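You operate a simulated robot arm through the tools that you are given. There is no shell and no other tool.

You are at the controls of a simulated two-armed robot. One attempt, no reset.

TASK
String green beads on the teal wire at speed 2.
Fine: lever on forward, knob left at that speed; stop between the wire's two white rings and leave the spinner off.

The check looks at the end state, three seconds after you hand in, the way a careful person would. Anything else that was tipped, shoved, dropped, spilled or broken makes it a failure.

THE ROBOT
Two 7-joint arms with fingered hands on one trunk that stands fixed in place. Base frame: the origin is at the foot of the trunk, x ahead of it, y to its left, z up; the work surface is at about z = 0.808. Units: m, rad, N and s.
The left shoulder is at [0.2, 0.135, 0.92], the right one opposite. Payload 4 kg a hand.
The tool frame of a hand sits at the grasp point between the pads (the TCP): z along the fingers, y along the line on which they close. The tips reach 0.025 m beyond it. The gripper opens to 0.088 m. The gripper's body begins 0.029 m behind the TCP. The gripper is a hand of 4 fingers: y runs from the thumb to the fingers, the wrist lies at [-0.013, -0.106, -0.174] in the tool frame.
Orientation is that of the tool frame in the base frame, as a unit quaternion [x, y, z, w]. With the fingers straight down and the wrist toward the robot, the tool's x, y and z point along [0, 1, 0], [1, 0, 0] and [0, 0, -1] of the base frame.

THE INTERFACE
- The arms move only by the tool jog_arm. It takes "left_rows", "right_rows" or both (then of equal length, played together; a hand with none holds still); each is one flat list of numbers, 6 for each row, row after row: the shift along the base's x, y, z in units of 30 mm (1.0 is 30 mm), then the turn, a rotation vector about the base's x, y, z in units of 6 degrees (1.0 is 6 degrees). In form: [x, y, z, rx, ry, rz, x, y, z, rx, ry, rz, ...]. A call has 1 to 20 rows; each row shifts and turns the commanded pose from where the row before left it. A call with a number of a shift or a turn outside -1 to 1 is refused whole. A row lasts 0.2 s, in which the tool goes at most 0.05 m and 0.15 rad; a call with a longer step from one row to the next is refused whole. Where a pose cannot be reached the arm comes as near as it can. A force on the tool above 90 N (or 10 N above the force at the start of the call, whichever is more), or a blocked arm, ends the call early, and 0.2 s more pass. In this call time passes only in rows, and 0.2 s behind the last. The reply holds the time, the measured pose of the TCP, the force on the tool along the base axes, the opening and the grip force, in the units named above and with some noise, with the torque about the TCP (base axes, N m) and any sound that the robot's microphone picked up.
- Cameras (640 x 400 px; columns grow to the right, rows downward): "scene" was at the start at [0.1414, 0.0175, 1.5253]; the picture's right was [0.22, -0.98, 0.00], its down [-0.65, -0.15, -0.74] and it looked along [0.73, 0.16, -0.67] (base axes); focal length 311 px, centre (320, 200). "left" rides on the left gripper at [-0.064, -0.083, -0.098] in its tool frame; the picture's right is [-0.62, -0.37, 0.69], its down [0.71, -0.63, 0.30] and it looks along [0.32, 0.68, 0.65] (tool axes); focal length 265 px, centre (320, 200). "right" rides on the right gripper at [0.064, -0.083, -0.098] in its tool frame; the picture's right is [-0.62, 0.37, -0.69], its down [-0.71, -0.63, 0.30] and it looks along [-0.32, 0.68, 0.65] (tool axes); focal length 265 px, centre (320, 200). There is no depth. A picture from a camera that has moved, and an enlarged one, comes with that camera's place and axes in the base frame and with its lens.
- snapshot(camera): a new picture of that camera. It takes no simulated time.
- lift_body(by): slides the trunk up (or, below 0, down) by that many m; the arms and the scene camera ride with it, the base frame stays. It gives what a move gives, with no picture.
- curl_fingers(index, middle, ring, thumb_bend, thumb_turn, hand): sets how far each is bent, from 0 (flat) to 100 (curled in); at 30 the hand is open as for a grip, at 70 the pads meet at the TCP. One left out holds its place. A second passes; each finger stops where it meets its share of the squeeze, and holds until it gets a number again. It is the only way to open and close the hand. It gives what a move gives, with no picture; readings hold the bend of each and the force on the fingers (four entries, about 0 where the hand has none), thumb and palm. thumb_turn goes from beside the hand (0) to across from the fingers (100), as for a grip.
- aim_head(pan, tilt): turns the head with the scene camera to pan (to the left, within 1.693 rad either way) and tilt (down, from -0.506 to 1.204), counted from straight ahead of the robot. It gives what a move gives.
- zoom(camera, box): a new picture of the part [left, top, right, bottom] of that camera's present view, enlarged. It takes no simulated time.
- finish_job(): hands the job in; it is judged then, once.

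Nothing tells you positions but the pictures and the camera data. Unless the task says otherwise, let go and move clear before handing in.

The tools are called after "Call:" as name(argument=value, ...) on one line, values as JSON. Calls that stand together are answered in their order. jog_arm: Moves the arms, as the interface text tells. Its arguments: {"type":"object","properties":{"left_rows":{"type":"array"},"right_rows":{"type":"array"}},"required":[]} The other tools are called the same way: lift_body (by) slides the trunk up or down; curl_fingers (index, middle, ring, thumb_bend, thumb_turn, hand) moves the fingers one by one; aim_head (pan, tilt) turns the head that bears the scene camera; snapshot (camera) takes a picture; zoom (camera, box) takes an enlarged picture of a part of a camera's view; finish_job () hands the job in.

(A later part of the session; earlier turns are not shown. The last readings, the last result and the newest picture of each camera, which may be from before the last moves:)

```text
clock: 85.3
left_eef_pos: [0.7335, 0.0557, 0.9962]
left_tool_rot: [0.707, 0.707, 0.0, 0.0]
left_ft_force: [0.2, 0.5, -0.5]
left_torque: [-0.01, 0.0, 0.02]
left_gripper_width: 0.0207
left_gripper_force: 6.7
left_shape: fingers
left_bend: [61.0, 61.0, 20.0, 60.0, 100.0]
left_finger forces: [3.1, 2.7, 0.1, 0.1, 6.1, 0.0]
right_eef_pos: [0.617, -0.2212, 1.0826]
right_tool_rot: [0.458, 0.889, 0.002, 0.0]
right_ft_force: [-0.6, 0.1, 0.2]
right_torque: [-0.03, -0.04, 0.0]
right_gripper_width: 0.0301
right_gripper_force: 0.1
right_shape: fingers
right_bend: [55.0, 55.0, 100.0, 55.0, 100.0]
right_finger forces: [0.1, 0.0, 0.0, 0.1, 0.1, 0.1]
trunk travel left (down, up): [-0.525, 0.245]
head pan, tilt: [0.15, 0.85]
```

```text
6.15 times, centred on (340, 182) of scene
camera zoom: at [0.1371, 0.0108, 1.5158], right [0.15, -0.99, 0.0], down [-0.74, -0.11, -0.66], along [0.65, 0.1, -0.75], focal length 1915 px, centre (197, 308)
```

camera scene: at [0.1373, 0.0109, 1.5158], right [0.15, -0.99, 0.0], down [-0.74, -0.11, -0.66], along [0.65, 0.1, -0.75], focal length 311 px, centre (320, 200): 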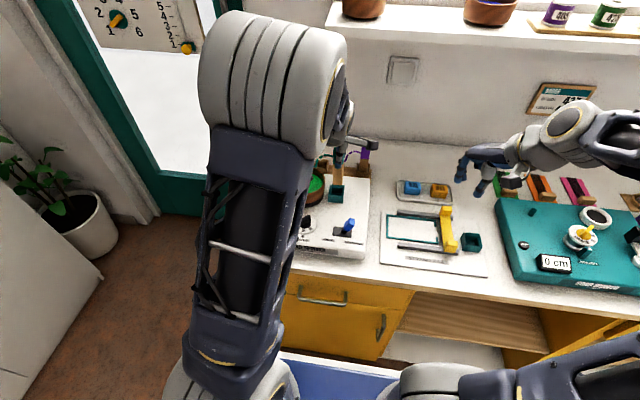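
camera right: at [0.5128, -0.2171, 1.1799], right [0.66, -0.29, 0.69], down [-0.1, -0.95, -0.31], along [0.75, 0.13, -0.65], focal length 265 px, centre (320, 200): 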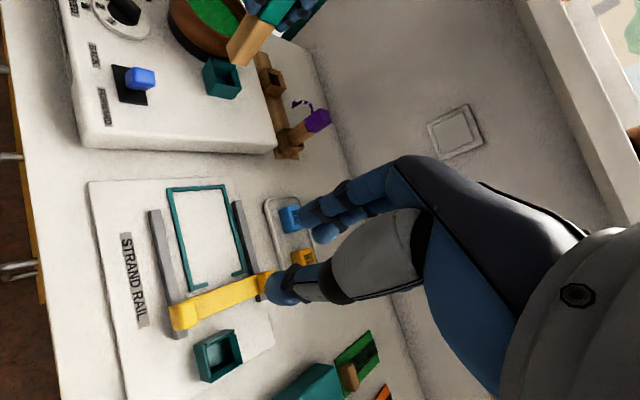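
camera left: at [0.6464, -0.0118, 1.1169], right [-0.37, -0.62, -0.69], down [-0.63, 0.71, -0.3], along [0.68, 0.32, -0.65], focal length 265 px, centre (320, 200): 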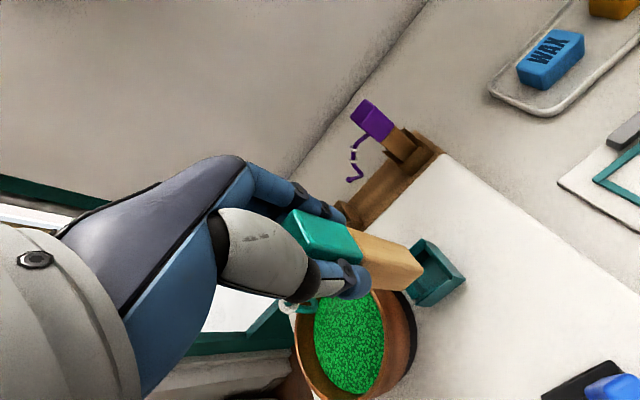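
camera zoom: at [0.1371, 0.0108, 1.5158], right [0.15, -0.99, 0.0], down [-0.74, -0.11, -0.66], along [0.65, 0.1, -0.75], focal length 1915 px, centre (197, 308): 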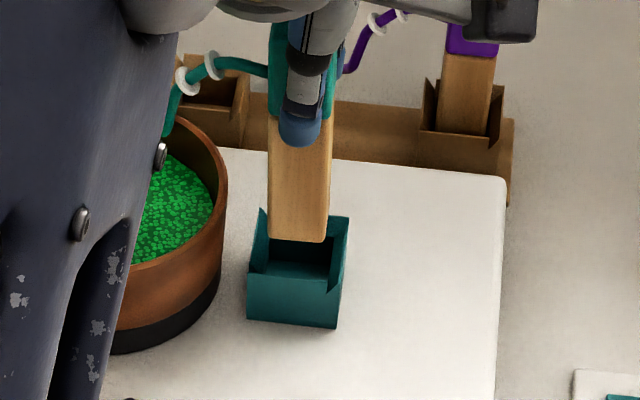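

The views roughly agree within a few millimetres. I'll lower 8 mm more and recheck before insertion.

Call:
jog_arm(left_rows=[0, 0, -0.27, 0, 0, 0])

Call:
zoom(camera="left", box=[340, 200, 460, 320])

Call:
zoom(camera="right", box=[190, 20, 270, 110])

Call:
zoom(camera="scene", box=[320, 165, 360, 210])

```text
clock: 85.7
left_eef_pos: [0.7333, 0.0554, 0.9883]
left_tool_rot: [0.707, 0.707, 0.0, 0.001]
left_ft_force: [-0.4, 0.1, -0.7]
left_torque: [-0.02, 0.01, 0.0]
left_gripper_width: 0.0203
left_gripper_force: 6.0
left_shape: fingers
left_bend: [61.0, 61.0, 20.0, 60.0, 100.0]
left_finger forces: [3.2, 2.8, 0.0, 0.0, 6.1, 0.1]
right_eef_pos: [0.6177, -0.2207, 1.0821]
right_tool_rot: [0.458, 0.889, 0.001, 0.0]
right_ft_force: [0.7, -1.0, 0.8]
right_torque: [-0.01, 0.02, 0.02]
right_gripper_width: 0.0298
right_gripper_force: 0.1
right_shape: fingers
right_bend: [55.0, 55.0, 100.0, 55.0, 100.0]
right_finger forces: [0.0, 0.1, 0.1, 0.1, 0.0, 0.0]
trunk travel left (down, up): [-0.525, 0.245]
head pan, tilt: [0.15, 0.85]
```

```text
3.33 times, centred on (400, 260) of left
camera zoom: at [0.651, -0.0088, 1.0878], right [-0.37, -0.62, -0.69], down [-0.63, 0.71, -0.3], along [0.68, 0.32, -0.65], focal length 885 px, centre (53, 0)
```

zoom: 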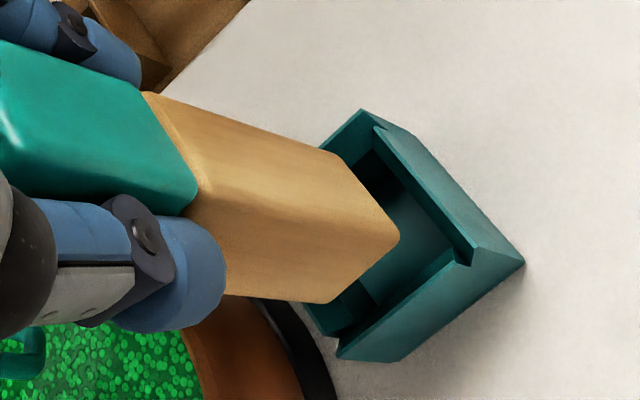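

```text
4.44 times, centred on (230, 65) of right
camera zoom: at [0.5126, -0.2172, 1.1799], right [0.66, -0.29, 0.69], down [-0.1, -0.95, -0.31], along [0.75, 0.13, -0.65], focal length 1180 px, centre (720, 800)
```

zoom: 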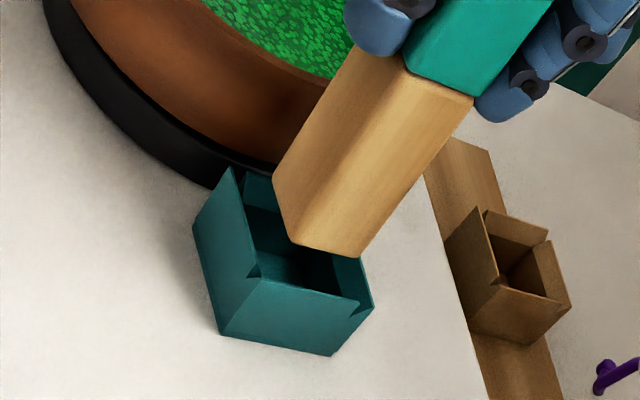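

```text
8.89 times, centred on (340, 188) of scene
camera zoom: at [0.1371, 0.0108, 1.5158], right [0.15, -0.99, 0.0], down [-0.74, -0.11, -0.66], along [0.65, 0.1, -0.75], focal length 2767 px, centre (142, 311)
```

zoom: 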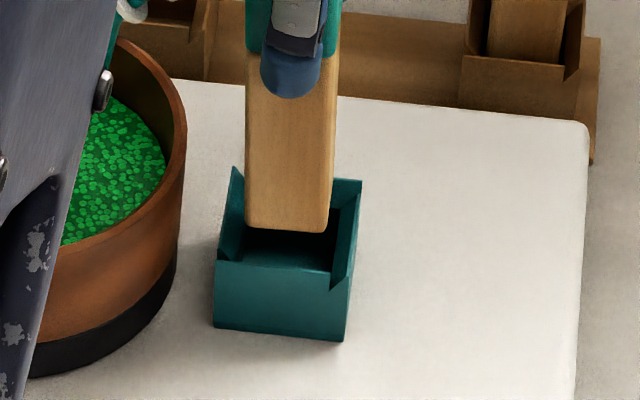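

All three views agree that the handle's bottom is centred over the socket mouth, about 10 mm above it. I'll lower into it in steps, watching force.

Call:
jog_arm(left_rows=[0, -0.04, -0.2, 0, 0, 0, 0, 0, -0.2, 0, 0, 0, 0, 0, -0.1, 0, 0, 0])

Call:
zoom(camera="right", box=[190, 20, 270, 110])

Call:
zoom(camera="scene", box=[320, 165, 360, 210])

```text
clock: 86.5
left_eef_pos: [0.7341, 0.0535, 0.9731]
left_tool_rot: [0.706, 0.708, 0.0, 0.0]
left_ft_force: [0.4, -0.5, -0.5]
left_torque: [-0.01, -0.01, 0.0]
left_gripper_width: 0.0205
left_gripper_force: 6.1
left_shape: fingers
left_bend: [61.0, 61.0, 20.0, 60.0, 100.0]
left_finger forces: [3.2, 2.8, 0.0, 0.1, 6.0, 0.1]
right_eef_pos: [0.6172, -0.2208, 1.0816]
right_tool_rot: [0.458, 0.889, 0.001, 0.001]
right_ft_force: [0.0, -0.5, 0.9]
right_torque: [0.01, 0.01, 0.01]
right_gripper_width: 0.03
right_gripper_force: 0.1
right_shape: fingers
right_bend: [55.0, 55.0, 100.0, 55.0, 100.0]
right_finger forces: [0.1, 0.0, 0.0, 0.0, 0.1, 0.0]
trunk travel left (down, up): [-0.525, 0.245]
head pan, tilt: [0.15, 0.85]
```

```text
4.44 times, centred on (230, 65) of right
camera zoom: at [0.5126, -0.2172, 1.1799], right [0.66, -0.29, 0.69], down [-0.1, -0.95, -0.31], along [0.75, 0.13, -0.65], focal length 1180 px, centre (720, 800)
```

zoom: 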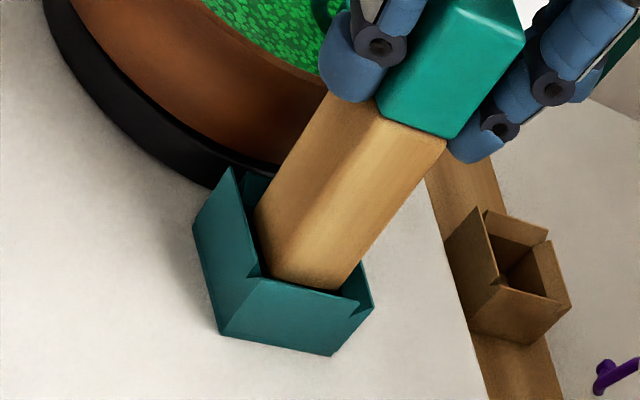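

```text
8.89 times, centred on (340, 188) of scene
camera zoom: at [0.1371, 0.0108, 1.5158], right [0.15, -0.99, 0.0], down [-0.74, -0.11, -0.66], along [0.65, 0.1, -0.75], focal length 2767 px, centre (142, 311)
```

zoom: 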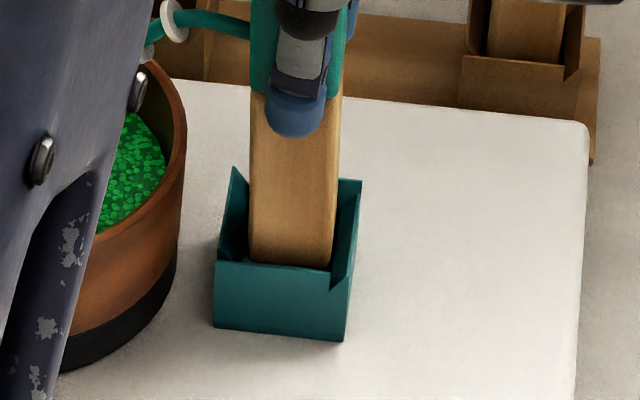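

The handle is inside the socket with no contact force. I'll continue down to its floor.

Call:
jog_arm(left_rows=[0, 0, -0.15, 0, 0, 0, 0, 0, -0.15, 0, 0, 0])

Call:
zoom(camera="right", box=[190, 20, 270, 110])

Call:
zoom(camera="scene", box=[290, 140, 370, 210])

Call:
snapshot(camera="left")

```text
clock: 87.1
left_eef_pos: [0.7331, 0.0541, 0.9642]
left_tool_rot: [0.707, 0.707, 0.0, 0.0]
left_ft_force: [-1.0, -0.4, -0.3]
left_torque: [0.01, -0.01, 0.01]
left_gripper_width: 0.0204
left_gripper_force: 5.9
left_shape: fingers
left_bend: [61.0, 61.0, 20.0, 60.0, 100.0]
left_finger forces: [3.2, 2.8, 0.0, 0.0, 6.1, 0.0]
right_eef_pos: [0.6164, -0.2214, 1.0818]
right_tool_rot: [0.459, 0.888, 0.001, 0.001]
right_ft_force: [0.5, 0.4, -0.3]
right_torque: [-0.01, -0.06, 0.02]
right_gripper_width: 0.03
right_gripper_force: 0.1
right_shape: fingers
right_bend: [55.0, 55.0, 100.0, 55.0, 100.0]
right_finger forces: [0.1, 0.0, 0.1, 0.0, 0.1, 0.0]
trunk travel left (down, up): [-0.525, 0.245]
head pan, tilt: [0.15, 0.85]
```

```text
4.44 times, centred on (230, 65) of right
camera zoom: at [0.5126, -0.2172, 1.1799], right [0.66, -0.29, 0.69], down [-0.1, -0.95, -0.31], along [0.75, 0.13, -0.65], focal length 1180 px, centre (720, 800)
```

zoom: 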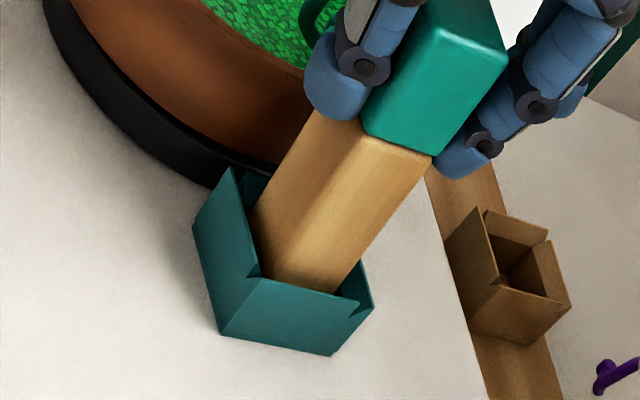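

```text
5.71 times, centred on (330, 175) of scene
camera zoom: at [0.1371, 0.0108, 1.5158], right [0.15, -0.99, 0.0], down [-0.74, -0.11, -0.66], along [0.65, 0.1, -0.75], focal length 1779 px, centre (263, 343)
```

zoom: 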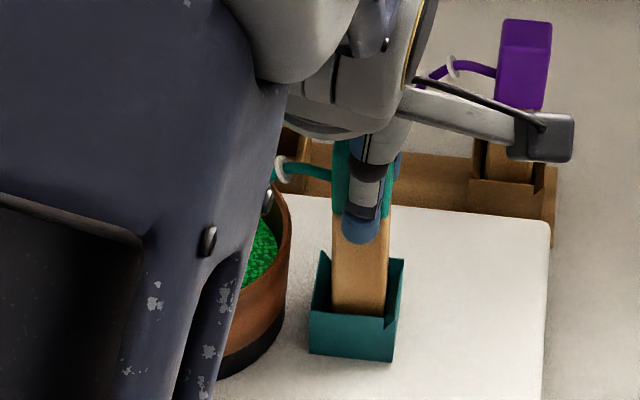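

```text
taken
camera left: at [0.6508, -0.0107, 1.064], right [-0.37, -0.62, -0.69], down [-0.63, 0.71, -0.3], along [0.68, 0.32, -0.65], focal length 265 px, centre (320, 200)
```

left: 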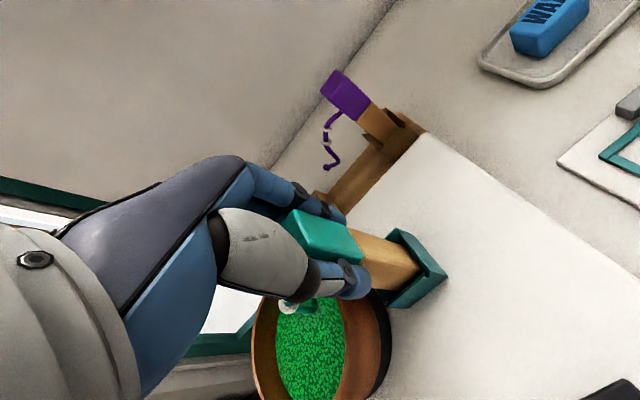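

Still free. I'll lower a few more millimetres.

Call:
jog_arm(left_rows=[0, 0, -0.12, 0, 0, 0, 0, 0, -0.12, 0, 0, 0])

Call:
zoom(camera="right", box=[170, 0, 280, 110])

```text
clock: 87.7
left_eef_pos: [0.7348, 0.0535, 0.9566]
left_tool_rot: [0.708, 0.707, 0.0, -0.001]
left_ft_force: [0.0, -0.6, -1.1]
left_torque: [0.01, 0.0, -0.01]
left_gripper_width: 0.0206
left_gripper_force: 6.1
left_shape: fingers
left_bend: [61.0, 61.0, 20.0, 60.0, 100.0]
left_finger forces: [3.2, 2.7, 0.0, 0.0, 6.0, 0.0]
right_eef_pos: [0.617, -0.2219, 1.0813]
right_tool_rot: [0.459, 0.889, 0.002, 0.001]
right_ft_force: [-0.1, 0.0, 0.9]
right_torque: [-0.04, 0.0, -0.04]
right_gripper_width: 0.0301
right_gripper_force: 0.0
right_shape: fingers
right_bend: [55.0, 55.0, 100.0, 55.0, 100.0]
right_finger forces: [0.1, 0.1, 0.0, 0.0, 0.0, 0.0]
trunk travel left (down, up): [-0.525, 0.245]
head pan, tilt: [0.15, 0.85]
```

```text
3.64 times, centred on (225, 55) of right
camera zoom: at [0.5126, -0.2173, 1.1799], right [0.66, -0.29, 0.69], down [-0.1, -0.95, -0.31], along [0.75, 0.13, -0.65], focal length 965 px, centre (666, 727)
```

zoom: 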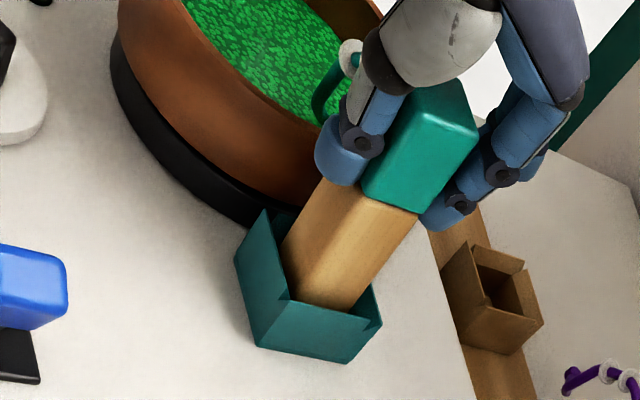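

Still no contact. I'll keep going in small steps.

Call:
jog_arm(left_rows=[0, 0, -0.12, 0, 0, 0, 0, 0, -0.12, 0, 0, 0])

Call:
zoom(camera="right", box=[170, 0, 280, 110])

```text
clock: 88.3
left_eef_pos: [0.7339, 0.0536, 0.9519]
left_tool_rot: [0.707, 0.707, 0.001, 0.002]
left_ft_force: [0.1, -0.9, 6.5]
left_torque: [-0.04, 0.02, 0.0]
left_gripper_width: 0.0202
left_gripper_force: 6.4
left_shape: fingers
left_bend: [60.0, 61.0, 20.0, 61.0, 100.0]
left_finger forces: [3.4, 3.3, 0.0, 0.1, 6.4, 0.0]
right_eef_pos: [0.6172, -0.2225, 1.082]
right_tool_rot: [0.459, 0.888, 0.002, 0.001]
right_ft_force: [-0.2, 0.6, -0.6]
right_torque: [-0.03, 0.0, -0.01]
right_gripper_width: 0.03
right_gripper_force: 0.0
right_shape: fingers
right_bend: [55.0, 55.0, 100.0, 55.0, 100.0]
right_finger forces: [0.0, 0.0, 0.0, 0.1, 0.0, 0.0]
trunk travel left (down, up): [-0.525, 0.245]
head pan, tilt: [0.15, 0.85]
```

```text
3.64 times, centred on (225, 55) of right
camera zoom: at [0.5125, -0.2173, 1.1801], right [0.66, -0.29, 0.69], down [-0.1, -0.95, -0.31], along [0.75, 0.13, -0.65], focal length 965 px, centre (666, 727)
```

zoom: 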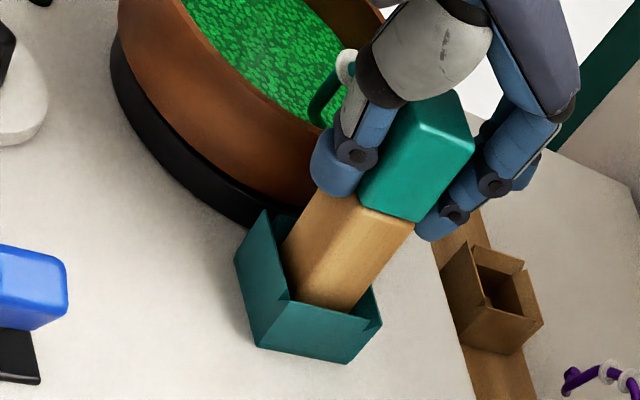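

The handle is on the socket floor, with +6.5 N. I'll release it gently.

Call:
curl_fingers(hand="left", index=56, middle=56, thumb_bend=56)

Call:
curl_fingers(hand="left", index=45, middle=45, thumb_bend=45)

Call:
zoom(camera="right", box=[140, 0, 300, 110])

Call:
snapshot(camera="left")

```text
clock: 89.3
left_eef_pos: [0.7339, 0.0528, 0.9511]
left_tool_rot: [0.707, 0.707, 0.0, 0.0]
left_ft_force: [0.9, 0.4, 0.8]
left_torque: [0.01, -0.02, 0.0]
left_gripper_width: 0.028
left_gripper_force: 0.1
left_shape: fingers
left_bend: [56.0, 56.0, 20.0, 56.0, 100.0]
left_finger forces: [0.0, 0.0, 0.0, 0.0, 0.1, 0.0]
right_eef_pos: [0.6174, -0.2216, 1.0811]
right_tool_rot: [0.459, 0.889, 0.001, 0.001]
right_ft_force: [0.1, 0.8, -0.6]
right_torque: [0.01, 0.04, 0.0]
right_gripper_width: 0.0302
right_gripper_force: 0.1
right_shape: fingers
right_bend: [55.0, 55.0, 100.0, 55.0, 100.0]
right_finger forces: [0.0, 0.0, 0.0, 0.0, 0.0, 0.0]
trunk travel left (down, up): [-0.525, 0.245]
head pan, tilt: [0.15, 0.85]
```

```text
clock: 90.3
left_eef_pos: [0.733, 0.0539, 0.9502]
left_tool_rot: [0.707, 0.707, 0.0, 0.0]
left_ft_force: [0.7, 0.1, 0.2]
left_torque: [0.04, -0.01, -0.01]
left_gripper_width: 0.0518
left_gripper_force: 0.1
left_shape: fingers
left_bend: [45.0, 45.0, 20.0, 45.0, 99.0]
left_finger forces: [0.0, 0.0, 0.0, 0.0, 0.0, 0.0]
right_eef_pos: [0.6167, -0.221, 1.082]
right_tool_rot: [0.458, 0.889, 0.002, 0.001]
right_ft_force: [-0.1, 0.5, 0.7]
right_torque: [-0.01, 0.01, 0.06]
right_gripper_width: 0.0298
right_gripper_force: 0.1
right_shape: fingers
right_bend: [55.0, 55.0, 100.0, 55.0, 100.0]
right_finger forces: [0.0, 0.1, 0.0, 0.0, 0.0, 0.1]
trunk travel left (down, up): [-0.525, 0.245]
head pan, tilt: [0.15, 0.85]
```

```text
3.64 times, centred on (220, 55) of right
camera zoom: at [0.5126, -0.2172, 1.1799], right [0.66, -0.29, 0.69], down [-0.1, -0.95, -0.31], along [0.75, 0.13, -0.65], focal length 965 px, centre (684, 727)
```

zoom: 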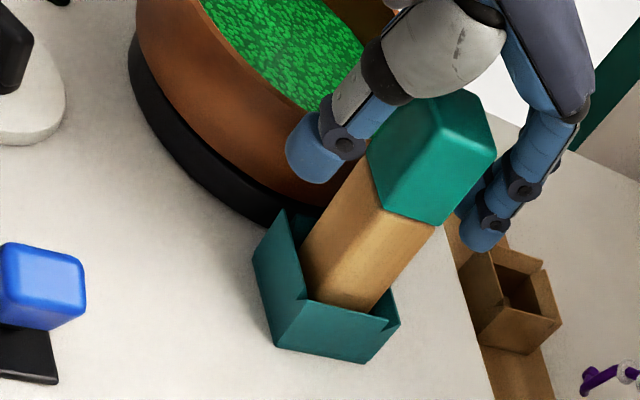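

```text
taken
camera left: at [0.651, -0.0099, 1.0493], right [-0.37, -0.62, -0.69], down [-0.63, 0.71, -0.3], along [0.68, 0.32, -0.65], focal length 265 px, centre (320, 200)
```

left: 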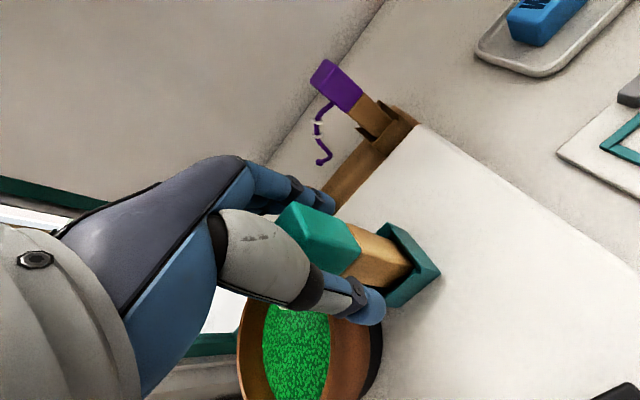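

The hand is off the cap. I'll lift straight up, then move left and back, clear of the wire.

Call:
jog_arm(left_rows=[0, 0, 0.4, 0, 0, 0, 0, 0, 0.6, 0, 0, 0, 0, 0, 0.8, 0, 0, 0, 0, 0, 1, 0, 0, 0, 0, 0, 1, 0, 0, 0, 0, 0, 0.8, 0, 0, 0, -0.8, 0.3, 0.3, 0, 0, 0, -0.8, 0.8, 0, 0, 0, 0, -0.8, 0.9, 0, 0, 0, 0, -0.8, 0.9, 0, 0, 0, 0, -0.6, 0.9, 0, 0, 0, 0, -0.4, 0.9, 0, 0, 0, 0, 0, 0.9, 0, 0, 0, 0, 0, 0.9, 0, 0, 0, 0])

Call:
snapshot(camera="scene")

Call:
snapshot(camera="left")

Call:
zoom(camera="right", box=[140, 0, 300, 110])

```text
clock: 93.3
left_eef_pos: [0.6081, 0.2503, 1.0999]
left_tool_rot: [0.708, 0.707, 0.0, 0.001]
left_ft_force: [0.2, -0.1, 0.2]
left_torque: [0.0, -0.01, 0.0]
left_gripper_width: 0.0521
left_gripper_force: 0.1
left_shape: fingers
left_bend: [45.0, 45.0, 20.0, 45.0, 99.0]
left_finger forces: [0.1, 0.1, 0.0, 0.0, 0.0, 0.1]
right_eef_pos: [0.6177, -0.221, 1.0815]
right_tool_rot: [0.459, 0.889, 0.002, 0.001]
right_ft_force: [-0.8, -0.9, -0.3]
right_torque: [0.01, 0.0, 0.0]
right_gripper_width: 0.0298
right_gripper_force: 0.0
right_shape: fingers
right_bend: [55.0, 55.0, 100.0, 55.0, 100.0]
right_finger forces: [0.1, 0.0, 0.0, 0.0, 0.1, 0.0]
trunk travel left (down, up): [-0.525, 0.245]
head pan, tilt: [0.15, 0.85]
```

```text
taken
camera scene: at [0.1371, 0.0106, 1.5158], right [0.15, -0.99, 0.0], down [-0.74, -0.11, -0.66], along [0.65, 0.1, -0.75], focal length 311 px, centre (320, 200)
```

scene: 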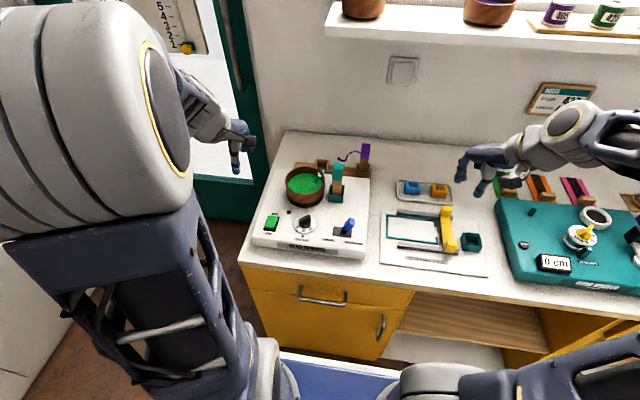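

```text
taken
camera left: at [0.5247, 0.1857, 1.1978], right [-0.37, -0.62, -0.69], down [-0.63, 0.71, -0.3], along [0.68, 0.32, -0.65], focal length 265 px, centre (320, 200)
```

left: 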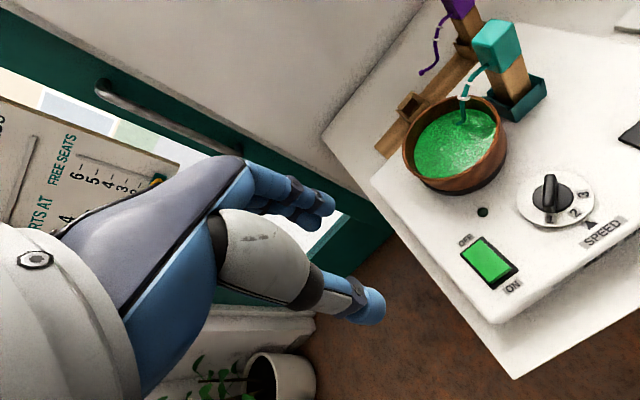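

```text
3.64 times, centred on (220, 55) of right
camera zoom: at [0.5125, -0.2174, 1.1799], right [0.66, -0.29, 0.69], down [-0.1, -0.95, -0.31], along [0.75, 0.13, -0.65], focal length 965 px, centre (684, 727)
```

zoom: 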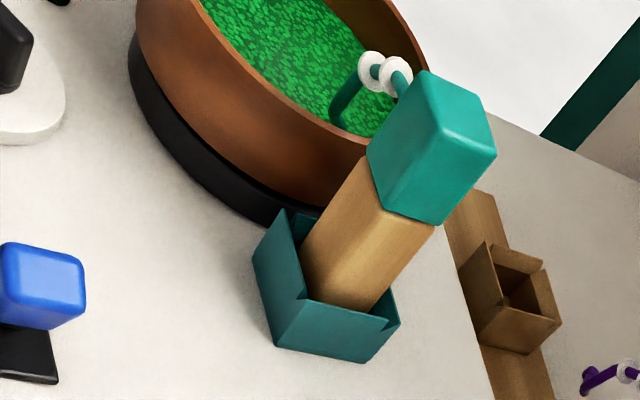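

The wire stands in the socket with its end dipping into the green beads. I'll zoom to check the wire, its rings and the switch.

Call:
zoom(camera="left", box=[400, 10, 560, 200])

Call:
zoom(camera="scene", box=[280, 150, 360, 210])

Call:
zoom(camera="left", box=[430, 180, 620, 310])

Call:
zoom(camera="scene", box=[250, 200, 330, 260])

```text
2.11 times, centred on (480, 105) of left
camera zoom: at [0.5247, 0.1857, 1.1978], right [-0.37, -0.62, -0.69], down [-0.63, 0.71, -0.3], along [0.68, 0.32, -0.65], focal length 559 px, centre (-17, 400)
```

zoom: 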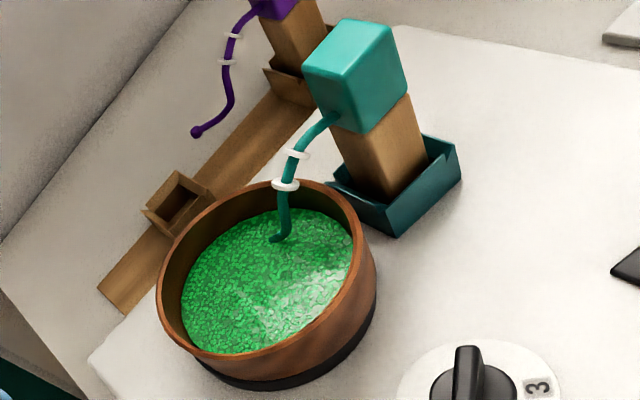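

```text
6.67 times, centred on (320, 180) of scene
camera zoom: at [0.1371, 0.0106, 1.5158], right [0.15, -0.99, 0.0], down [-0.74, -0.11, -0.66], along [0.65, 0.1, -0.75], focal length 2075 px, centre (320, 333)
```

zoom: 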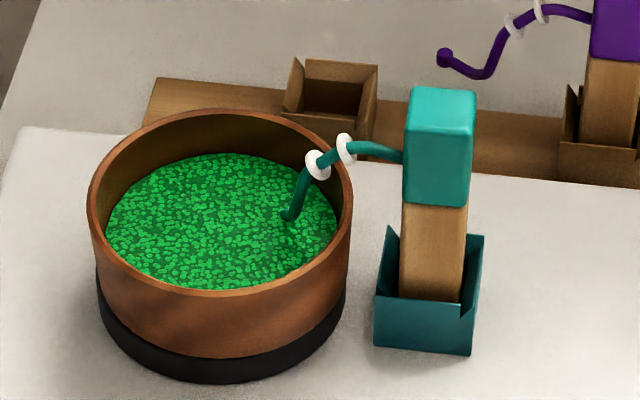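

```text
3.08 times, centred on (525, 245) of left
camera zoom: at [0.5247, 0.1857, 1.1978], right [-0.37, -0.62, -0.69], down [-0.63, 0.71, -0.3], along [0.68, 0.32, -0.65], focal length 817 px, centre (-311, 62)
```

zoom: 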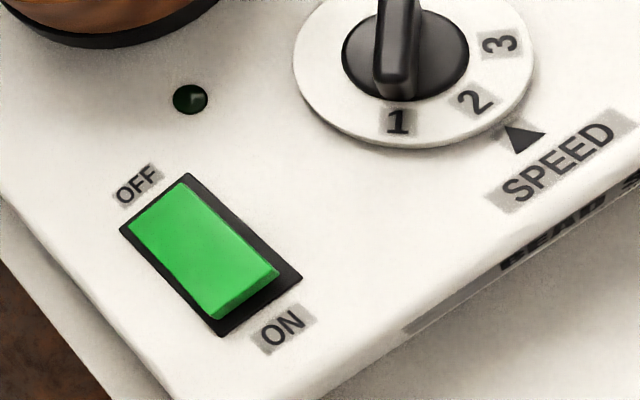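

```text
6.67 times, centred on (290, 230) of scene
camera zoom: at [0.1371, 0.0106, 1.5158], right [0.15, -0.99, 0.0], down [-0.74, -0.11, -0.66], along [0.65, 0.1, -0.75], focal length 2075 px, centre (520, 0)
```

zoom: 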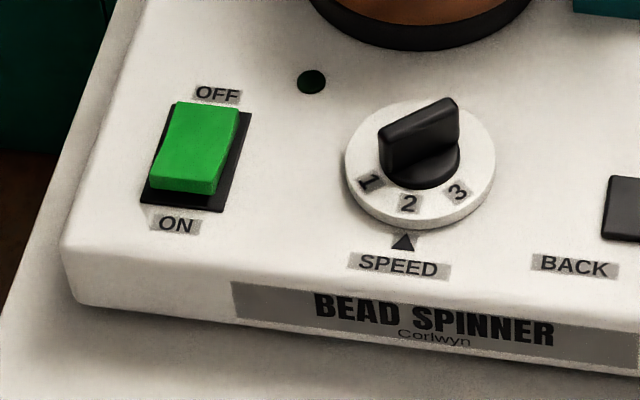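

Everything is set: dial at 2, lever FORWARD, wire end in the beads with both rings visible above, and the rocker is OFF with its near ON end raised. I'll close the left fingers into a poking tip and bring it above the ON end, and shift the right hand to give a second view of the wire.

Call:
curl_fingers(hand="left", index=69, middle=69, ring=100, thumb_bend=69)

Call:
jog_arm(left_rows=[-0.1, -0.16, -0.6, 0, 0, 0, -0.1, -0.16, -0.6, 0, 0, 0, -0.1, -0.16, -0.6, 0, 0, 0, -0.1, -0.16, -0.6, 0, 0, 0, -0.1, -0.16, -0.6, 0, 0, 0, -0.1, -0.16, -0.6, 0, 0, 0, -0.1, -0.16, -0.6, 0, 0, 0, -0.05, -0.16, -0.6, 0, 0, 0], right_rows=[0, 0.3, 0, 0, 0, 0, 0, 0.3, 0, 0, 0, 0, 0, 0.3, 0, 0, 0, 0, 0, 0.3, 0, 0, 0, 0, 0, 0.3, 0, 0, 0, 0, 0, 0.3, 0, 0, 0, 0, 0, 0.3, 0, 0, 0, 0, 0, 0, 0, 0, 0, 0])

Call:
snapshot(camera="scene")

Call:
snapshot(camera="left")

Call:
snapshot(camera="right")

```text
clock: 94.3
left_eef_pos: [0.607, 0.2498, 1.0986]
left_tool_rot: [0.707, 0.707, 0.0, 0.0]
left_ft_force: [-0.3, 0.3, 0.0]
left_torque: [-0.01, 0.01, -0.01]
left_gripper_width: 0.0013
left_gripper_force: 0.1
left_shape: fingers
left_bend: [69.0, 69.0, 100.0, 69.0, 100.0]
left_finger forces: [0.0, 0.1, 0.1, 0.0, 0.1, 0.1]
right_eef_pos: [0.6165, -0.2208, 1.0824]
right_tool_rot: [0.458, 0.889, 0.002, 0.001]
right_ft_force: [0.3, 0.0, 0.2]
right_torque: [0.01, 0.01, -0.05]
right_gripper_width: 0.03
right_gripper_force: 0.0
right_shape: fingers
right_bend: [55.0, 55.0, 100.0, 55.0, 100.0]
right_finger forces: [0.0, 0.0, 0.1, 0.0, 0.0, 0.0]
trunk travel left (down, up): [-0.525, 0.245]
head pan, tilt: [0.15, 0.85]
```

```text
clock: 96.1
left_eef_pos: [0.5859, 0.2119, 0.9542]
left_tool_rot: [0.707, 0.708, 0.001, -0.002]
left_ft_force: [-0.5, -1.0, -0.1]
left_torque: [0.0, 0.01, -0.02]
left_gripper_width: 0.0011
left_gripper_force: 0.1
left_shape: fingers
left_bend: [69.0, 69.0, 100.0, 69.0, 100.0]
left_finger forces: [0.1, 0.0, 0.1, 0.0, 0.0, 0.0]
right_eef_pos: [0.6149, -0.1554, 1.0811]
right_tool_rot: [0.459, 0.889, 0.001, 0.001]
right_ft_force: [0.3, 1.3, -0.1]
right_torque: [0.03, -0.02, 0.0]
right_gripper_width: 0.0298
right_gripper_force: 0.0
right_shape: fingers
right_bend: [55.0, 55.0, 100.0, 55.0, 100.0]
right_finger forces: [0.0, 0.1, 0.1, 0.0, 0.0, 0.1]
trunk travel left (down, up): [-0.525, 0.245]
head pan, tilt: [0.15, 0.85]
```

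```text
taken
camera scene: at [0.137, 0.0109, 1.5158], right [0.15, -0.99, 0.0], down [-0.74, -0.11, -0.66], along [0.65, 0.1, -0.75], focal length 311 px, centre (320, 200)
```

scene: 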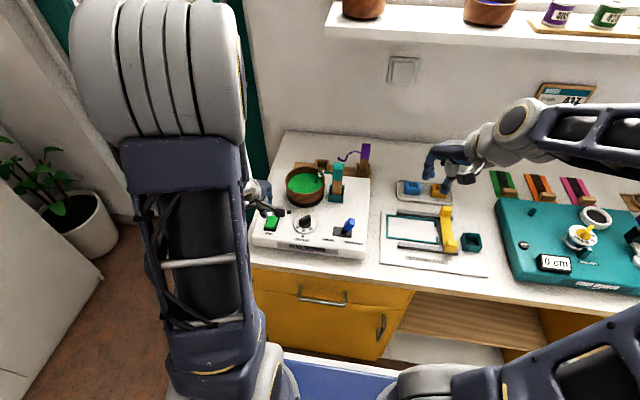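

```text
taken
camera left: at [0.504, 0.148, 1.0532], right [-0.37, -0.62, -0.69], down [-0.63, 0.71, -0.3], along [0.68, 0.33, -0.65], focal length 265 px, centre (320, 200)
```

left: 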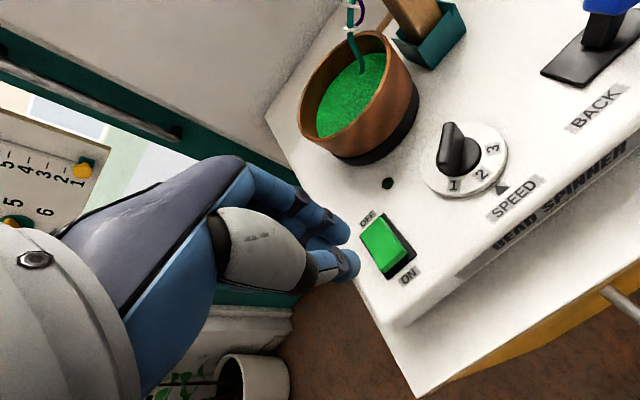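

```text
taken
camera right: at [0.5113, -0.152, 1.18], right [0.66, -0.29, 0.69], down [-0.1, -0.95, -0.31], along [0.75, 0.13, -0.65], focal length 265 px, centre (320, 200)
```

right: 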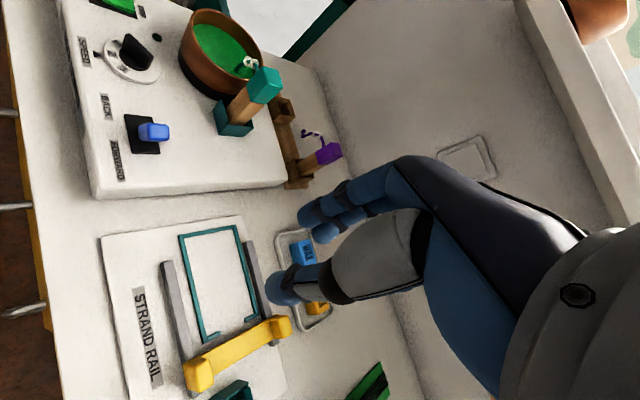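

The hand hovers above the switch and the cameras see the wire well. I'll check the tip's alignment over the ON end.

Call:
zoom(camera="scene", box=[235, 175, 315, 250])

Call:
zoom(camera="left", box=[270, 170, 450, 310])

Call:
zoom(camera="right", box=[160, 0, 320, 110])

Call:
zoom(camera="scene", box=[300, 155, 350, 195])

```text
5.33 times, centred on (275, 212) of scene
camera zoom: at [0.137, 0.0109, 1.5158], right [0.15, -0.99, 0.0], down [-0.74, -0.11, -0.66], along [0.65, 0.1, -0.75], focal length 1660 px, centre (560, 133)
```

zoom: 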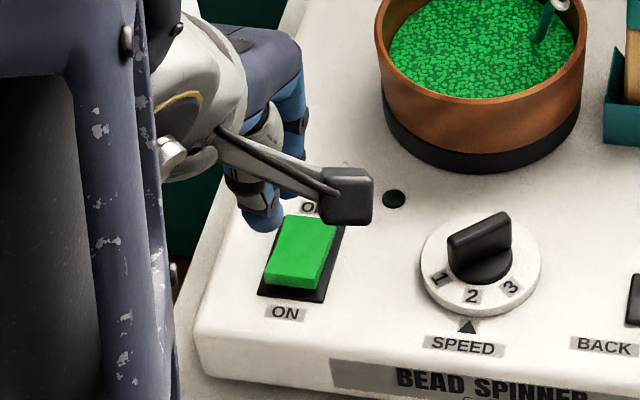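

```text
2.86 times, centred on (360, 240) of left
camera zoom: at [0.504, 0.148, 1.0532], right [-0.37, -0.62, -0.69], down [-0.63, 0.71, -0.3], along [0.68, 0.33, -0.65], focal length 758 px, centre (206, 86)
```

zoom: 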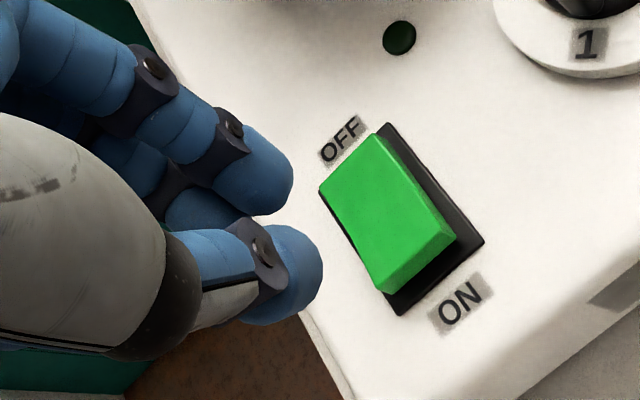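

```text
3.64 times, centred on (240, 55) of right
camera zoom: at [0.5113, -0.152, 1.18], right [0.66, -0.29, 0.69], down [-0.1, -0.95, -0.31], along [0.75, 0.13, -0.65], focal length 965 px, centre (611, 727)
```

zoom: 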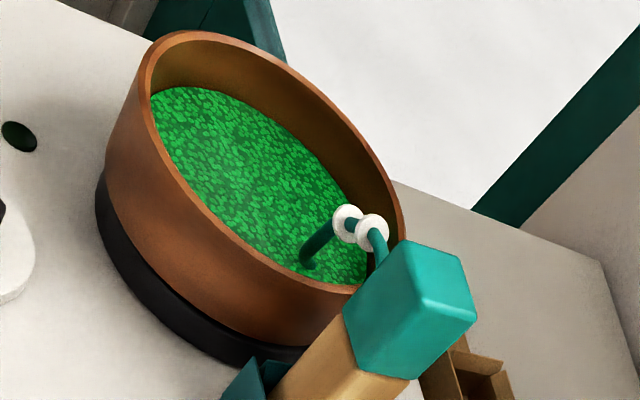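

```text
10.00 times, centred on (325, 175) of scene
camera zoom: at [0.137, 0.0109, 1.5158], right [0.15, -0.99, 0.0], down [-0.74, -0.11, -0.66], along [0.65, 0.1, -0.75], focal length 3113 px, centre (270, 450)
```

zoom: 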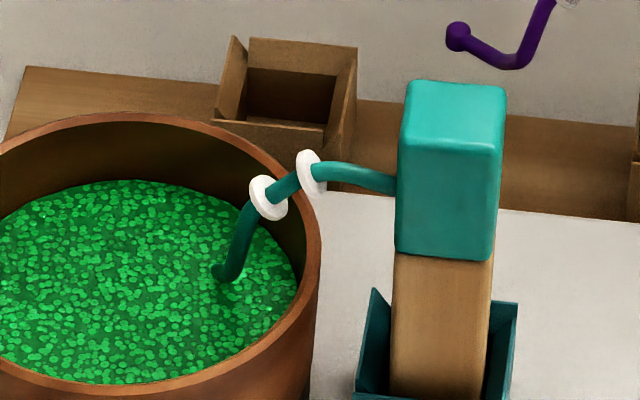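

A straight descent lands on the ON end. I'll go down to just above it.

Call:
jog_arm(left_rows=[0.1, 0, -0.5, 0, 0, 0, 0, 0, -0.5, 0, 0, 0, 0, 0, -0.5, 0, 0, 0])

Call:
zoom(camera="left", box=[270, 170, 450, 310])

Call:
zoom(camera="scene", box=[235, 175, 315, 250])

```text
clock: 96.9
left_eef_pos: [0.5896, 0.2103, 0.9086]
left_tool_rot: [0.707, 0.707, 0.0, 0.0]
left_ft_force: [0.3, -0.1, 0.3]
left_torque: [0.0, 0.02, 0.01]
left_gripper_width: 0.001
left_gripper_force: 0.0
left_shape: fingers
left_bend: [69.0, 69.0, 100.0, 69.0, 100.0]
left_finger forces: [0.1, 0.1, 0.1, 0.1, 0.1, 0.0]
right_eef_pos: [0.6164, -0.1562, 1.0805]
right_tool_rot: [0.458, 0.889, 0.002, 0.0]
right_ft_force: [0.3, 0.3, -0.2]
right_torque: [-0.03, 0.0, -0.01]
right_gripper_width: 0.0299
right_gripper_force: 0.1
right_shape: fingers
right_bend: [55.0, 55.0, 100.0, 55.0, 100.0]
right_finger forces: [0.0, 0.0, 0.0, 0.0, 0.0, 0.0]
trunk travel left (down, up): [-0.525, 0.245]
head pan, tilt: [0.15, 0.85]
```

```text
2.86 times, centred on (360, 240) of left
camera zoom: at [0.5067, 0.1463, 1.0084], right [-0.37, -0.62, -0.69], down [-0.63, 0.71, -0.3], along [0.68, 0.32, -0.65], focal length 758 px, centre (206, 86)
```

zoom: 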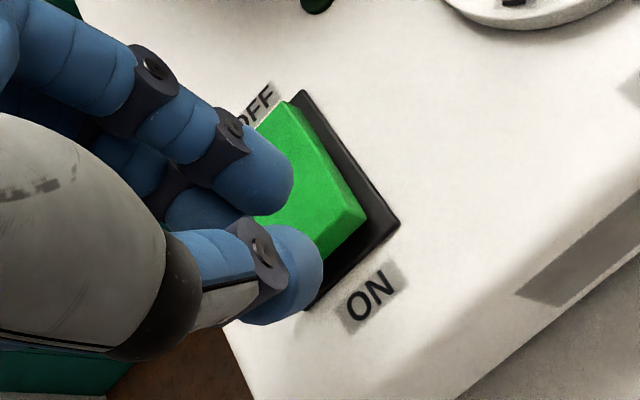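

```text
5.33 times, centred on (275, 212) of scene
camera zoom: at [0.137, 0.0109, 1.5159], right [0.15, -0.99, 0.0], down [-0.74, -0.11, -0.66], along [0.65, 0.1, -0.75], focal length 1660 px, centre (560, 133)
```

zoom: 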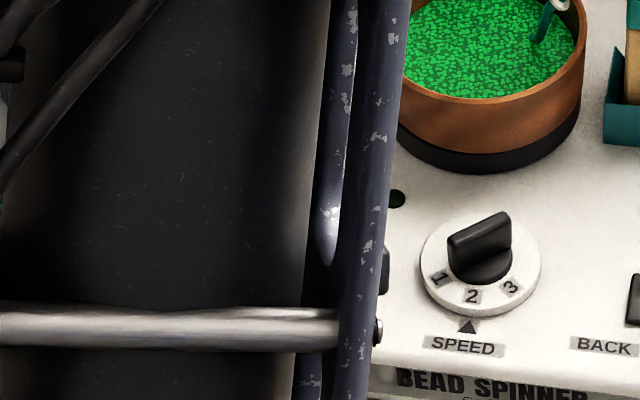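

The tip is over the ON end but slightly left of centre. I'll shift right 6 mm and press down in small steps.

Call:
jog_arm(left_rows=[0, -0.2, -0.1, 0, 0, 0, 0, 0, -0.15, 0, 0, 0])

Call:
zoom(camera="left", box=[270, 170, 450, 310])

```text
clock: 97.5
left_eef_pos: [0.5876, 0.2049, 0.9013]
left_tool_rot: [0.707, 0.707, -0.001, 0.0]
left_ft_force: [-0.1, -0.3, 1.1]
left_torque: [-0.01, 0.02, 0.01]
left_gripper_width: 0.0012
left_gripper_force: 0.1
left_shape: fingers
left_bend: [69.0, 69.0, 100.0, 69.0, 100.0]
left_finger forces: [0.1, 0.0, 0.1, 0.0, 0.0, 0.0]
right_eef_pos: [0.6153, -0.1557, 1.0815]
right_tool_rot: [0.458, 0.889, 0.001, 0.0]
right_ft_force: [0.8, 1.1, 0.8]
right_torque: [0.0, 0.01, 0.0]
right_gripper_width: 0.0299
right_gripper_force: 0.0
right_shape: fingers
right_bend: [55.0, 55.0, 100.0, 55.0, 100.0]
right_finger forces: [0.1, 0.1, 0.0, 0.0, 0.0, 0.0]
trunk travel left (down, up): [-0.525, 0.245]
head pan, tilt: [0.15, 0.85]
```

```text
2.86 times, centred on (360, 240) of left
camera zoom: at [0.5055, 0.141, 1.0003], right [-0.37, -0.62, -0.69], down [-0.63, 0.71, -0.3], along [0.68, 0.32, -0.65], focal length 758 px, centre (206, 86)
```

zoom: 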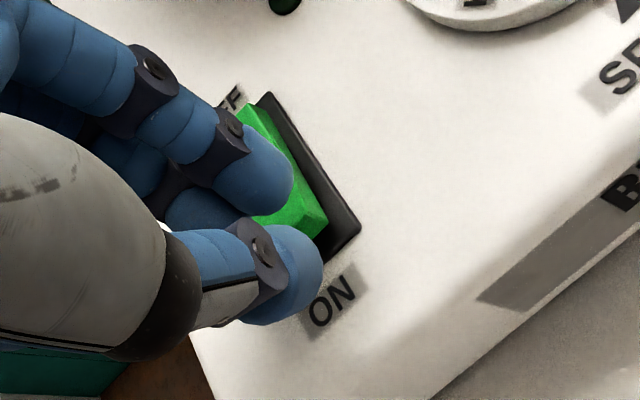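

The fingers are too near the rocker's pivot. I'll lift slightly, shift 7 mm toward the robot so the fingers bear on the ON end, and press again.

Call:
jog_arm(left_rows=[-0.1, 0, 0.2, 0, 0, 0, -0.15, 0, 0, 0, 0, 0, 0, 0, -0.2, 0, 0, 0])

Call:
zoom(camera="left", box=[270, 170, 450, 310])

```text
clock: 98.3
left_eef_pos: [0.5812, 0.2062, 0.9027]
left_tool_rot: [0.707, 0.707, 0.0, 0.0]
left_ft_force: [-0.9, 0.7, -0.2]
left_torque: [0.0, -0.03, 0.0]
left_gripper_width: 0.0007
left_gripper_force: 0.1
left_shape: fingers
left_bend: [69.0, 69.0, 100.0, 69.0, 100.0]
left_finger forces: [0.1, 0.0, 0.0, 0.0, 0.1, 0.0]
right_eef_pos: [0.6156, -0.1571, 1.0818]
right_tool_rot: [0.459, 0.888, 0.001, 0.001]
right_ft_force: [0.7, -0.1, 0.3]
right_torque: [-0.04, -0.02, 0.0]
right_gripper_width: 0.0301
right_gripper_force: 0.1
right_shape: fingers
right_bend: [55.0, 55.0, 100.0, 55.0, 100.0]
right_finger forces: [0.0, 0.1, 0.0, 0.1, 0.1, 0.1]
trunk travel left (down, up): [-0.525, 0.245]
head pan, tilt: [0.15, 0.85]
```

```text
2.86 times, centred on (360, 240) of left
camera zoom: at [0.4987, 0.1414, 1.0007], right [-0.37, -0.62, -0.69], down [-0.63, 0.71, -0.3], along [0.68, 0.32, -0.65], focal length 758 px, centre (206, 86)
```

zoom: 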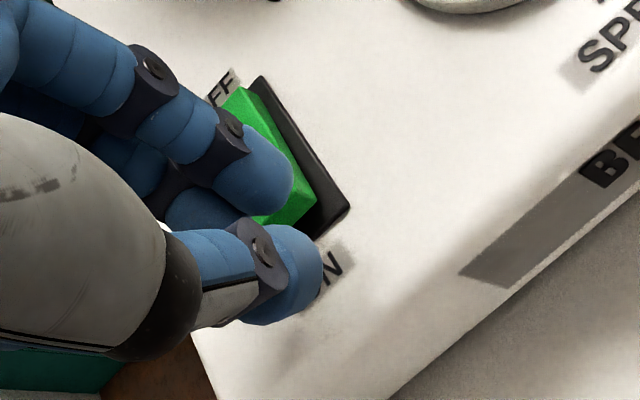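

Now the fingers are over the ON end. I'll press down.

Call:
jog_arm(left_rows=[0, 0, -0.12, 0, 0, 0, 0, 0, -0.12, 0, 0, 0])

Call:
zoom(camera="scene", box=[300, 155, 350, 195])

Call:
zoom(camera="left", box=[270, 110, 450, 310])

```text
clock: 98.9
left_eef_pos: [0.5818, 0.2048, 0.8954]
left_tool_rot: [0.707, 0.707, 0.0, 0.0]
left_ft_force: [0.3, -0.5, -0.6]
left_torque: [0.01, -0.01, 0.03]
left_gripper_width: 0.0014
left_gripper_force: 0.0
left_shape: fingers
left_bend: [69.0, 69.0, 100.0, 69.0, 100.0]
left_finger forces: [0.0, 0.0, 0.1, 0.0, 0.0, 0.1]
right_eef_pos: [0.6169, -0.1561, 1.0813]
right_tool_rot: [0.459, 0.889, 0.001, 0.001]
right_ft_force: [-0.3, -0.1, -0.7]
right_torque: [-0.01, 0.03, -0.03]
right_gripper_width: 0.0302
right_gripper_force: 0.0
right_shape: fingers
right_bend: [55.0, 55.0, 100.0, 55.0, 100.0]
right_finger forces: [0.1, 0.0, 0.0, 0.1, 0.1, 0.0]
trunk travel left (down, up): [-0.525, 0.245]
head pan, tilt: [0.15, 0.85]
```

```text
10.00 times, centred on (325, 175) of scene
camera zoom: at [0.1371, 0.0108, 1.5158], right [0.15, -0.99, 0.0], down [-0.74, -0.11, -0.66], along [0.65, 0.1, -0.75], focal length 3113 px, centre (270, 450)
```

zoom: 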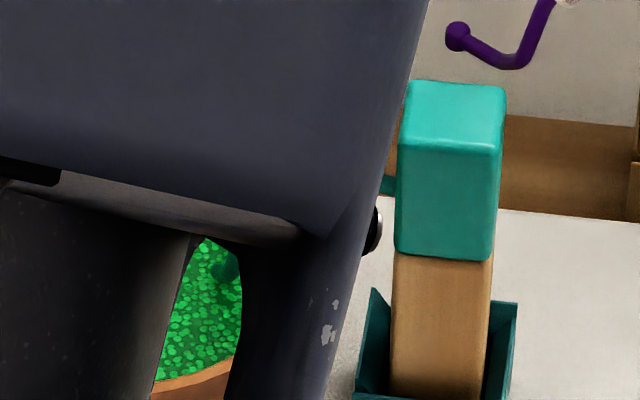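

```text
2.00 times, centred on (360, 210) of left
camera zoom: at [0.4986, 0.1409, 0.9934], right [-0.37, -0.62, -0.69], down [-0.63, 0.71, -0.3], along [0.68, 0.32, -0.65], focal length 531 px, centre (240, 180)
```

zoom: 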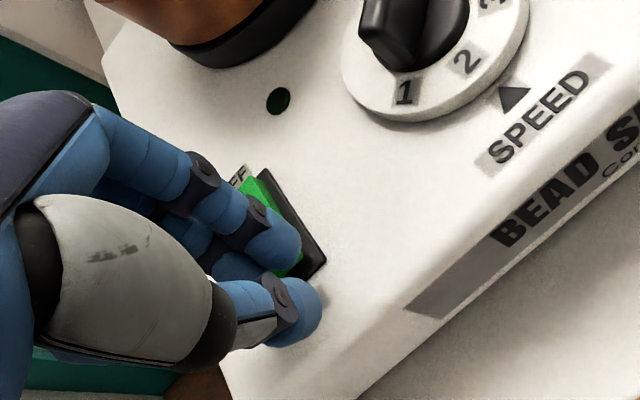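

No contact yet, so the rocker sits a bit lower than I judged; the lamp is still dark. I'll press further, checking the wire through the right camera.

Call:
jog_arm(left_rows=[0, 0, -0.12, 0, 0, 0])

Call:
zoom(camera="left", box=[270, 110, 450, 310])

Call:
zoom(camera="right", box=[200, 20, 280, 90])

```text
clock: 99.3
left_eef_pos: [0.5817, 0.2057, 0.8909]
left_tool_rot: [0.707, 0.707, 0.0, 0.0]
left_ft_force: [0.0, -0.6, 0.2]
left_torque: [0.04, -0.01, -0.02]
left_gripper_width: 0.0009
left_gripper_force: 0.1
left_shape: fingers
left_bend: [69.0, 69.0, 100.0, 69.0, 100.0]
left_finger forces: [0.0, 0.0, 0.0, 0.0, 0.1, 0.0]
right_eef_pos: [0.6153, -0.1572, 1.0824]
right_tool_rot: [0.459, 0.889, 0.002, 0.001]
right_ft_force: [0.3, 0.2, -0.2]
right_torque: [0.01, -0.02, -0.02]
right_gripper_width: 0.0299
right_gripper_force: 0.1
right_shape: fingers
right_bend: [55.0, 55.0, 100.0, 55.0, 100.0]
right_finger forces: [0.0, 0.0, 0.0, 0.0, 0.0, 0.0]
trunk travel left (down, up): [-0.525, 0.245]
head pan, tilt: [0.15, 0.85]
```

```text
2.00 times, centred on (360, 210) of left
camera zoom: at [0.4982, 0.1413, 0.9899], right [-0.37, -0.62, -0.69], down [-0.63, 0.71, -0.3], along [0.68, 0.32, -0.65], focal length 531 px, centre (240, 180)
```

zoom: 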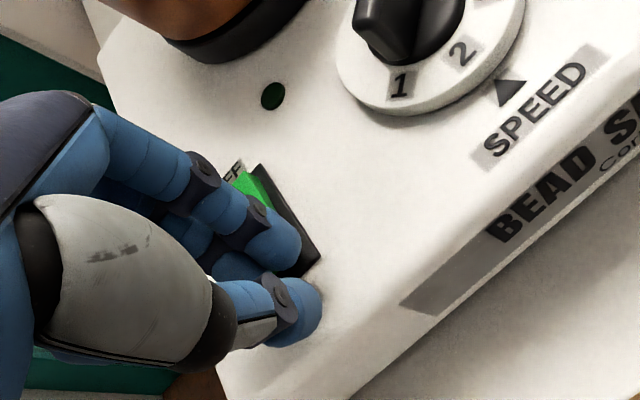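

```text
5.71 times, centred on (240, 55) of right
camera zoom: at [0.5114, -0.1523, 1.18], right [0.66, -0.29, 0.69], down [-0.1, -0.95, -0.31], along [0.75, 0.13, -0.65], focal length 1517 px, centre (777, 1029)
```

zoom: 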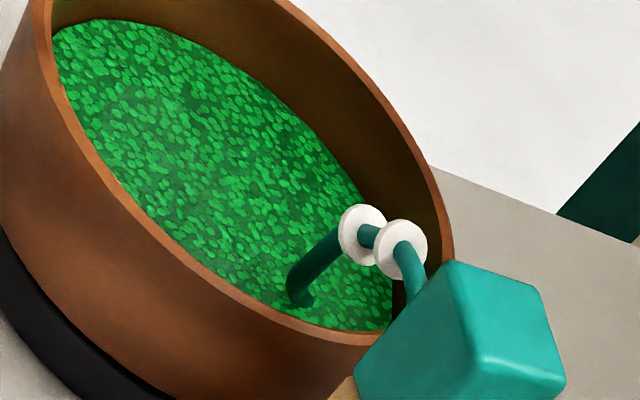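

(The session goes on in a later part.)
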